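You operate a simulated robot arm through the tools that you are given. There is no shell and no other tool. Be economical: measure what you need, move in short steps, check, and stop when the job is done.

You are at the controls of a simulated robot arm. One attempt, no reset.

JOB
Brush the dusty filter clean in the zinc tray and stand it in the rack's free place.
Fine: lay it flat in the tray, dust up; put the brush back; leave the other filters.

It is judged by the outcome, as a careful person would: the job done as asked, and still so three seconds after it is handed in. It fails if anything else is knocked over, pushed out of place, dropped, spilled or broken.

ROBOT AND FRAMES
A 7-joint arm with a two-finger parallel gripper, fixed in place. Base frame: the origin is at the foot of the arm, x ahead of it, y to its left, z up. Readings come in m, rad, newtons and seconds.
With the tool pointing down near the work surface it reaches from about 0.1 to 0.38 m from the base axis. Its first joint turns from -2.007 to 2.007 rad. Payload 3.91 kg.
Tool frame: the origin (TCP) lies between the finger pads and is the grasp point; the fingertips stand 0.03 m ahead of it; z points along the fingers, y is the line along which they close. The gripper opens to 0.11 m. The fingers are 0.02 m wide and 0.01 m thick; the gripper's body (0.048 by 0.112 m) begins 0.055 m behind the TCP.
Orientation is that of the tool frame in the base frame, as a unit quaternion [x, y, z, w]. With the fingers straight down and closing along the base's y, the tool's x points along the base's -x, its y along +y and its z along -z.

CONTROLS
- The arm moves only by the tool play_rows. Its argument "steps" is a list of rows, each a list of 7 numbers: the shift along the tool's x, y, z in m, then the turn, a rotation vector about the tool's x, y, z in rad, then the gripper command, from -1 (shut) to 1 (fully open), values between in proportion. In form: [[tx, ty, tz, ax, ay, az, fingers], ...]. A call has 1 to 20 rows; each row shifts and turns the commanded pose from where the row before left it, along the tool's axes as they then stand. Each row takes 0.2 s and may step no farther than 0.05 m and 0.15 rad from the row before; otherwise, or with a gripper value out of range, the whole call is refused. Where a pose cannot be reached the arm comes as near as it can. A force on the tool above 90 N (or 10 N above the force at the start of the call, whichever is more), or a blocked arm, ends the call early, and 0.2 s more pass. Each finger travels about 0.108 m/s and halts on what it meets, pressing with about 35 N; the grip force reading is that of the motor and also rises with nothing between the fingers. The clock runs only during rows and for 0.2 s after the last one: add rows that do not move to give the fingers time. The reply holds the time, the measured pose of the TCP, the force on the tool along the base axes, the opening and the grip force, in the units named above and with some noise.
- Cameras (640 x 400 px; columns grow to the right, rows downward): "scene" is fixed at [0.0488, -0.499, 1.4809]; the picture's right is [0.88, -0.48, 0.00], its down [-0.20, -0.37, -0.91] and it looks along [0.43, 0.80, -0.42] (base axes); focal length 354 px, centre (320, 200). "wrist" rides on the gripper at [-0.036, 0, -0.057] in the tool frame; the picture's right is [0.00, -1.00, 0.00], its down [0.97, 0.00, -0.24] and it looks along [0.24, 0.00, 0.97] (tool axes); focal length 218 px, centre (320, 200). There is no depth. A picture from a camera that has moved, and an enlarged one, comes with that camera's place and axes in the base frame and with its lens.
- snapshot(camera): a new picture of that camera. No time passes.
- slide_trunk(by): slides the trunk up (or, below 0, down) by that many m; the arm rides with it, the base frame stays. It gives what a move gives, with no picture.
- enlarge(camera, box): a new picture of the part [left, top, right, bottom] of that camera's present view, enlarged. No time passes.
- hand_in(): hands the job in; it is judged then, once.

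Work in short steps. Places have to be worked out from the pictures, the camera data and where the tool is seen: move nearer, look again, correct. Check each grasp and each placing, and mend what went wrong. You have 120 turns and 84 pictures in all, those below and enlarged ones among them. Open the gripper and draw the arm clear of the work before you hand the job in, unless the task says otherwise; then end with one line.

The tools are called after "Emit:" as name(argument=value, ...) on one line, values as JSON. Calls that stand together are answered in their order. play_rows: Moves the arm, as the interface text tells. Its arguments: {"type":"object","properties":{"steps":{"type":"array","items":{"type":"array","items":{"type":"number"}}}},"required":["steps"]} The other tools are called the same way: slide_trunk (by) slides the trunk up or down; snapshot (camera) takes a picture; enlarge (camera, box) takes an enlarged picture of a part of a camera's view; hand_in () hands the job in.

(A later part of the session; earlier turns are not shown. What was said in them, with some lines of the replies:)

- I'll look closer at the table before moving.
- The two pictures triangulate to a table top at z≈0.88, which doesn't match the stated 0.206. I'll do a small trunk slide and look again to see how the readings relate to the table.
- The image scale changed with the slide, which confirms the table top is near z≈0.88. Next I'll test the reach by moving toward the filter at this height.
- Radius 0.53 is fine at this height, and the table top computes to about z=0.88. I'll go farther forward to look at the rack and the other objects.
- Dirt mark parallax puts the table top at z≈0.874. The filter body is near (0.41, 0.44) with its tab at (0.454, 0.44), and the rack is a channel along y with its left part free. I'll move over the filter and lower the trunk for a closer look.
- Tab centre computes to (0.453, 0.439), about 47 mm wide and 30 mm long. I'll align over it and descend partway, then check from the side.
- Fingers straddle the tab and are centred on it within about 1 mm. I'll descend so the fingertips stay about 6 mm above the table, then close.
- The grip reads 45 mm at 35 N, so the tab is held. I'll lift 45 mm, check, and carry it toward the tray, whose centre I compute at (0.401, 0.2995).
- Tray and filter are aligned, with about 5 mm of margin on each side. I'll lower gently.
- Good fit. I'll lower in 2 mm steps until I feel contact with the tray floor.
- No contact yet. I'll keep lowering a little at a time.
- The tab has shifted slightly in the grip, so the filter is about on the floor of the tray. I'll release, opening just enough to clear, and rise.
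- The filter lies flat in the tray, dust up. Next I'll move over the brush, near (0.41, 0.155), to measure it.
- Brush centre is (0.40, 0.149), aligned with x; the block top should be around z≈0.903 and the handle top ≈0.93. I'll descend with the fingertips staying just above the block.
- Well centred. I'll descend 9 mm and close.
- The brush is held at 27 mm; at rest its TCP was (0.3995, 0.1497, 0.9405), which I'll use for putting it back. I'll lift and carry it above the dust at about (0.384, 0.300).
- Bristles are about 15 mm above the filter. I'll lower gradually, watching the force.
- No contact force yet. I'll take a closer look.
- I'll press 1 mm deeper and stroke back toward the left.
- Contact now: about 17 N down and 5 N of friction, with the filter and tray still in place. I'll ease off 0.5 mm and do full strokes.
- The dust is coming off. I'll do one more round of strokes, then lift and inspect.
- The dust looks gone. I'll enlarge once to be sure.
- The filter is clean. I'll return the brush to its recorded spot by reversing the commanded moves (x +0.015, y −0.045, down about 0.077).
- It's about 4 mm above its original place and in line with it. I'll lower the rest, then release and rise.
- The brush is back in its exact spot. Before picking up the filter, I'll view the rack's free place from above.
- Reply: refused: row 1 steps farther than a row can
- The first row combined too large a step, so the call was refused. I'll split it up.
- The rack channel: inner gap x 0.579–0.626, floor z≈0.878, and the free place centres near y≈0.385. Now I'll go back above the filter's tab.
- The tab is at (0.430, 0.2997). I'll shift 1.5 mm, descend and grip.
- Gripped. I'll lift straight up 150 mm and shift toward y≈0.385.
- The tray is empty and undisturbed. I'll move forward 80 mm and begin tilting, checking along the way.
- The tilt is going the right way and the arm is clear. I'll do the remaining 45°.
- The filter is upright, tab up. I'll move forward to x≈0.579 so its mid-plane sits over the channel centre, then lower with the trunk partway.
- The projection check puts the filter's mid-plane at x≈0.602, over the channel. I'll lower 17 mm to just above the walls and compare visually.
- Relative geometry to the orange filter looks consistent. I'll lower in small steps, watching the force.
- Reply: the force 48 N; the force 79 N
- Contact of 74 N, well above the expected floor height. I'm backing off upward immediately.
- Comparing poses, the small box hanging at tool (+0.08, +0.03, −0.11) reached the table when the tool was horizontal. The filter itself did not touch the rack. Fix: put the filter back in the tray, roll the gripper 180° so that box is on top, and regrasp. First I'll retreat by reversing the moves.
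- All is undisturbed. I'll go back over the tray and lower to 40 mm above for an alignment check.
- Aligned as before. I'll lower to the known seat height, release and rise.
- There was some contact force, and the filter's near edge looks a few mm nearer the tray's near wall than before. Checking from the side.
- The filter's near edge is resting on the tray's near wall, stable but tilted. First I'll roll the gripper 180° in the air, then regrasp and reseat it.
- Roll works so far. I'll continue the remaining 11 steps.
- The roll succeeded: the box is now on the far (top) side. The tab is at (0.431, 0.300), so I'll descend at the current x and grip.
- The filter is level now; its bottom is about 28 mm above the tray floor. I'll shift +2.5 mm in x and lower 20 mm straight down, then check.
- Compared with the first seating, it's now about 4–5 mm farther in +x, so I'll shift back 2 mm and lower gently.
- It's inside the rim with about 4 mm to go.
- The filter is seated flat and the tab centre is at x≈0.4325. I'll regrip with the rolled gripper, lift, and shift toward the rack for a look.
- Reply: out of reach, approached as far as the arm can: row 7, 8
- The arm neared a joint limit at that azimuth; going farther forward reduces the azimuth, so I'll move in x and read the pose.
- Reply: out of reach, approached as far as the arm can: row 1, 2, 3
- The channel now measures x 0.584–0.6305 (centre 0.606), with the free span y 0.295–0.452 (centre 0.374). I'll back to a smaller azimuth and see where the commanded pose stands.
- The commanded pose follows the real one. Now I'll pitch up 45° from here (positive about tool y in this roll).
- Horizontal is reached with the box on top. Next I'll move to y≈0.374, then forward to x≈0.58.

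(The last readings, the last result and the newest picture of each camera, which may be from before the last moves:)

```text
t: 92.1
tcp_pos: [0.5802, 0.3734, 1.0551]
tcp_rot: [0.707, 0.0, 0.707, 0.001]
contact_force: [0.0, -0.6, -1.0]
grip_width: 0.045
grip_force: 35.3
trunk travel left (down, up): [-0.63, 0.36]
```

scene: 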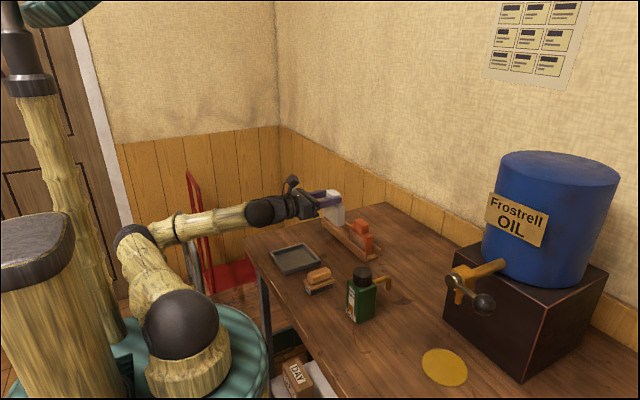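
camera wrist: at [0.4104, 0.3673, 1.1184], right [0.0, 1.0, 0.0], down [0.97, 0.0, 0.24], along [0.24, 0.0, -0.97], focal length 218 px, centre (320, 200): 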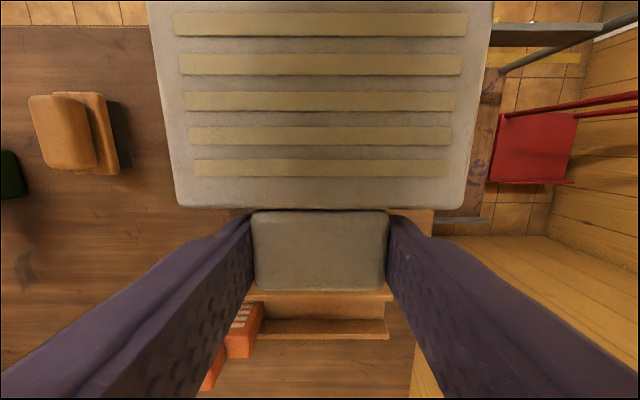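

Reachable. I'll lower the trunk 60 mm, so the filter bottom is about 15 mm above the walls, and check.

Emit:
slide_trunk(by=-0.06)

Emit:
enlarge(camera="scene", box=[270, 175, 390, 265])

Emit:
enlarge(camera="wrist", box=[160, 0, 480, 200])

```text
t: 93.1
tcp_pos: [0.5792, 0.3741, 0.9962]
tcp_rot: [0.707, 0.0, 0.707, -0.001]
contact_force: [-0.3, -1.0, -0.8]
grip_width: 0.0451
grip_force: 35.2
trunk travel left (down, up): [-0.57, 0.42]
```

```text
4.44 times, centred on (330, 220) of scene
camera zoom: at [0.0488, -0.499, 1.4809], right [0.88, -0.48, 0.0], down [-0.2, -0.37, -0.91], along [0.43, 0.8, -0.42], focal length 1571 px, centre (276, 111)
```

zoom: 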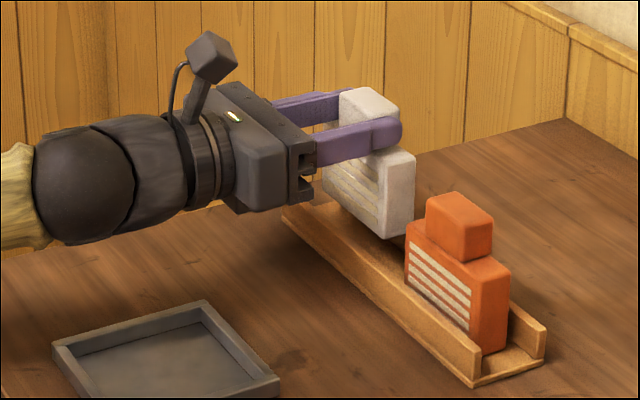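

```text
2.00 times, centred on (320, 100) of wrist
camera zoom: at [0.5233, 0.3727, 0.9602], right [0.0, 1.0, 0.0], down [-0.24, 0.0, 0.97], along [0.97, 0.0, 0.24], focal length 436 px, centre (320, 400)
```

zoom: 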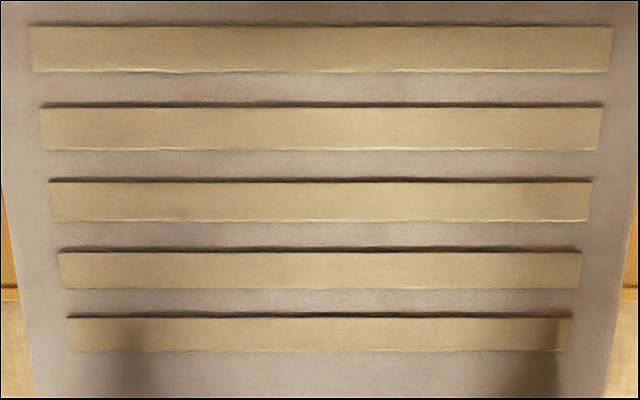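

The filter face is clean and sits over the channel. I'll lower in steps with force readings between them.

Emit:
play_rows(steps=[[-0.006, 0, 0, 0, 0, 0, -0.5], [-0.006, 0, 0, 0, 0, 0, -0.5], [0, 0, 0, 0, 0, 0, -0.5]])

```text
t: 93.9
tcp_pos: [0.5787, 0.3742, 0.9845]
tcp_rot: [0.707, 0.0, 0.707, 0.0]
contact_force: [0.2, 0.5, -1.1]
grip_width: 0.0452
grip_force: 35.2
trunk travel left (down, up): [-0.57, 0.42]
```

Emit:
play_rows(steps=[[-0.003, 0, 0, 0, 0, 0, -0.5], [-0.003, 0, 0, 0, 0, 0, -0.5], [0, 0, 0, 0, 0, 0, -0.5]])

Emit:
enlarge(camera="scene", box=[320, 200, 380, 260])

```text
t: 94.7
tcp_pos: [0.5795, 0.3719, 0.9768]
tcp_rot: [0.707, 0.0, 0.707, 0.0]
contact_force: [-0.9, -0.5, -1.0]
grip_width: 0.0452
grip_force: 34.7
trunk travel left (down, up): [-0.57, 0.42]
```

```text
6.67 times, centred on (350, 230) of scene
camera zoom: at [0.0488, -0.499, 1.4809], right [0.88, -0.48, 0.0], down [-0.2, -0.37, -0.91], along [0.43, 0.8, -0.42], focal length 2356 px, centre (120, 0)
```

zoom: 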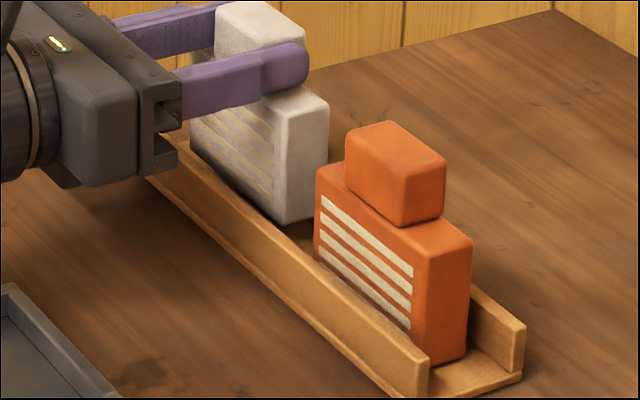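

No contact and the alignment matches the orange filter's line. Continuing down.

Emit:
play_rows(steps=[[-0.003, 0, 0, 0, 0, 0, -0.5], [-0.002, 0, 0, 0, 0, 0, -0.5], [0, 0, 0, 0, 0, 0, -0.5]])

```text
t: 95.5
tcp_pos: [0.5796, 0.3725, 0.9734]
tcp_rot: [0.707, 0.0, 0.707, 0.0]
contact_force: [-0.1, 0.6, -1.2]
grip_width: 0.0452
grip_force: 34.8
trunk travel left (down, up): [-0.57, 0.42]
```

Emit:
play_rows(steps=[[-0.003, 0, 0, 0, 0, 0, -0.5], [-0.002, 0, 0, 0, 0, 0, -0.5], [0, 0, 0, 0, 0, 0, -0.5]])

```text
t: 96.3
tcp_pos: [0.5797, 0.374, 0.9684]
tcp_rot: [0.707, 0.0, 0.707, 0.0]
contact_force: [0.0, 0.2, -1.8]
grip_width: 0.0449
grip_force: 35.2
trunk travel left (down, up): [-0.57, 0.42]
```

Still free, and the bottom is now between the walls. Continuing.

Emit:
play_rows(steps=[[-0.003, 0, 0, 0, 0, 0, -0.5], [-0.002, 0, 0, 0, 0, 0, -0.5], [0, 0, 0, 0, 0, 0, -0.5]])

Emit:
enlarge(camera="scene", box=[320, 200, 380, 260])

```text
t: 97.1
tcp_pos: [0.58, 0.3723, 0.9647]
tcp_rot: [0.706, -0.001, 0.709, 0.0]
contact_force: [2.8, 1.0, 8.8]
grip_width: 0.0452
grip_force: 35.3
trunk travel left (down, up): [-0.57, 0.42]
```

```text
6.67 times, centred on (350, 230) of scene
camera zoom: at [0.0488, -0.499, 1.4809], right [0.88, -0.48, 0.0], down [-0.2, -0.37, -0.91], along [0.43, 0.8, -0.42], focal length 2356 px, centre (120, 0)
```

zoom: 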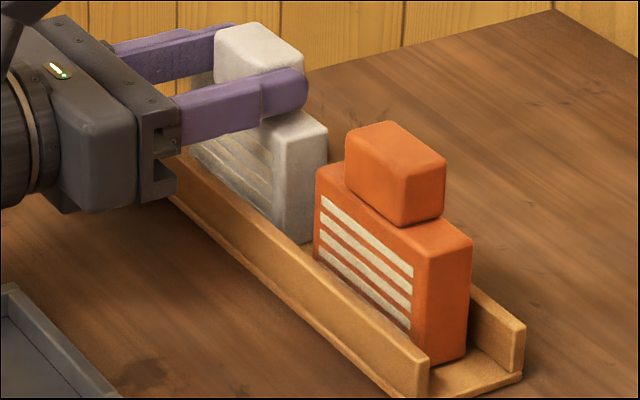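

Light contact of 9 N, and the filter's height matches the orange one by projection, so it's on the rack floor. I'll release slowly and verify before retreating.

Emit:
play_rows(steps=[[0.0005, 0, 0, 0, 0, 0, -0.5], [0, 0, 0, 0, 0, 0, -0.15], [0, 0, 0, 0, 0, 0, -0.05], [0, 0, 0, 0, 0, 0, 0.1], [0, 0, 0, 0, 0, 0, 0.25], [0, 0, 0, 0, 0, 0, 0.25]])

Emit:
enlarge(camera="scene", box=[320, 200, 380, 260])

```text
t: 98.5
tcp_pos: [0.5795, 0.3742, 0.9646]
tcp_rot: [0.707, 0.0, 0.707, 0.0]
contact_force: [0.4, 0.1, -0.8]
grip_width: 0.069
grip_force: 0.0
trunk travel left (down, up): [-0.57, 0.42]
```

```text
6.67 times, centred on (350, 230) of scene
camera zoom: at [0.0488, -0.499, 1.4809], right [0.88, -0.48, 0.0], down [-0.2, -0.37, -0.91], along [0.43, 0.8, -0.42], focal length 2356 px, centre (120, 0)
```

zoom: 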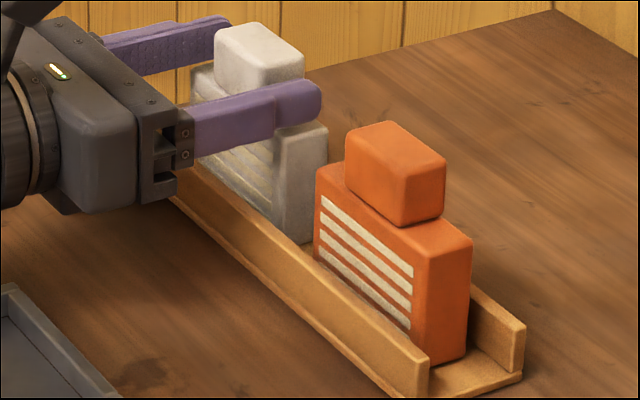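

The filter stands on its own and didn't move on release. I'll back straight out, then raise clear.

Emit:
play_rows(steps=[[0, 0, -0.015, 0, 0, 0, 0.25], [0, 0, -0.02, 0, 0, 0, 0.25], [0, 0, -0.025, 0, 0, 0, 0.25], [0, 0, -0.025, 0, 0, 0, 0.25], [0, 0, 0, 0, 0, 0, 0.25]])

Emit:
slide_trunk(by=0.15)

Emit:
enlarge(camera="scene", box=[230, 170, 410, 330])

Emit:
enlarge(camera="scene", box=[320, 200, 380, 260])

```text
t: 99.7
tcp_pos: [0.4935, 0.3735, 0.9631]
tcp_rot: [0.707, 0.0, 0.707, 0.0]
contact_force: [1.2, -0.3, -0.5]
grip_width: 0.0687
grip_force: 0.0
trunk travel left (down, up): [-0.57, 0.42]
```

```text
t: 101.5
tcp_pos: [0.4941, 0.3744, 1.113]
tcp_rot: [0.707, 0.001, 0.707, -0.001]
contact_force: [-0.7, 0.4, -0.2]
grip_width: 0.0688
grip_force: 0.0
trunk travel left (down, up): [-0.72, 0.27]
```

```text
2.50 times, centred on (320, 250) of scene
camera zoom: at [0.0488, -0.499, 1.4809], right [0.88, -0.48, 0.0], down [-0.2, -0.37, -0.91], along [0.43, 0.8, -0.42], focal length 884 px, centre (320, 75)
```

zoom: 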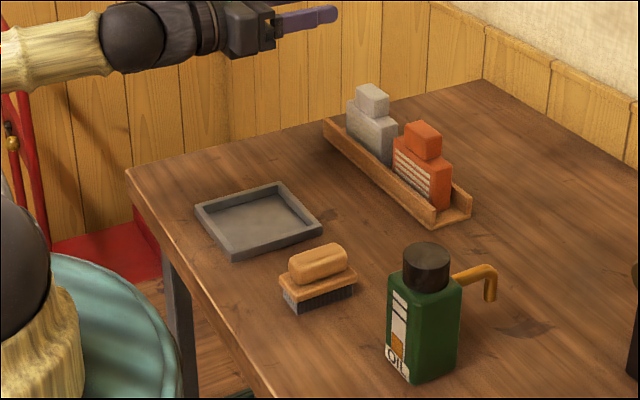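

```text
6.67 times, centred on (350, 230) of scene
camera zoom: at [0.0488, -0.499, 1.4809], right [0.88, -0.48, 0.0], down [-0.2, -0.37, -0.91], along [0.43, 0.8, -0.42], focal length 2356 px, centre (120, 0)
```

zoom: 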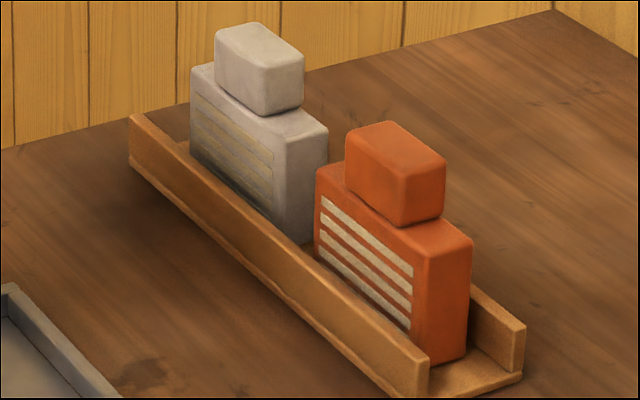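

The filter stands clean in the free place, and the brush, tray, bottle and orange filter are all in place. I'll open the gripper fully and hand in.

Emit:
play_rows(steps=[[0, 0, -0.02, 0, 0, 0, 0.6], [0, 0, 0, 0, 0, 0, 1], [0, 0, 0, 0, 0, 0, 1]])

Emit:
hand_in()

```text
t: 102.2
tcp_pos: [0.4875, 0.3597, 1.1127]
tcp_rot: [0.706, -0.01, 0.708, 0.014]
contact_force: [-0.6, 0.9, -0.1]
grip_width: 0.11
grip_force: 0.0
trunk travel left (down, up): [-0.72, 0.27]
```

```text
The job is handed in.
```

The filter is brushed clean and standing in the rack's free place, the brush is back where it was, the other filter, the tray and the bottle are where they were, and the job is handed in.
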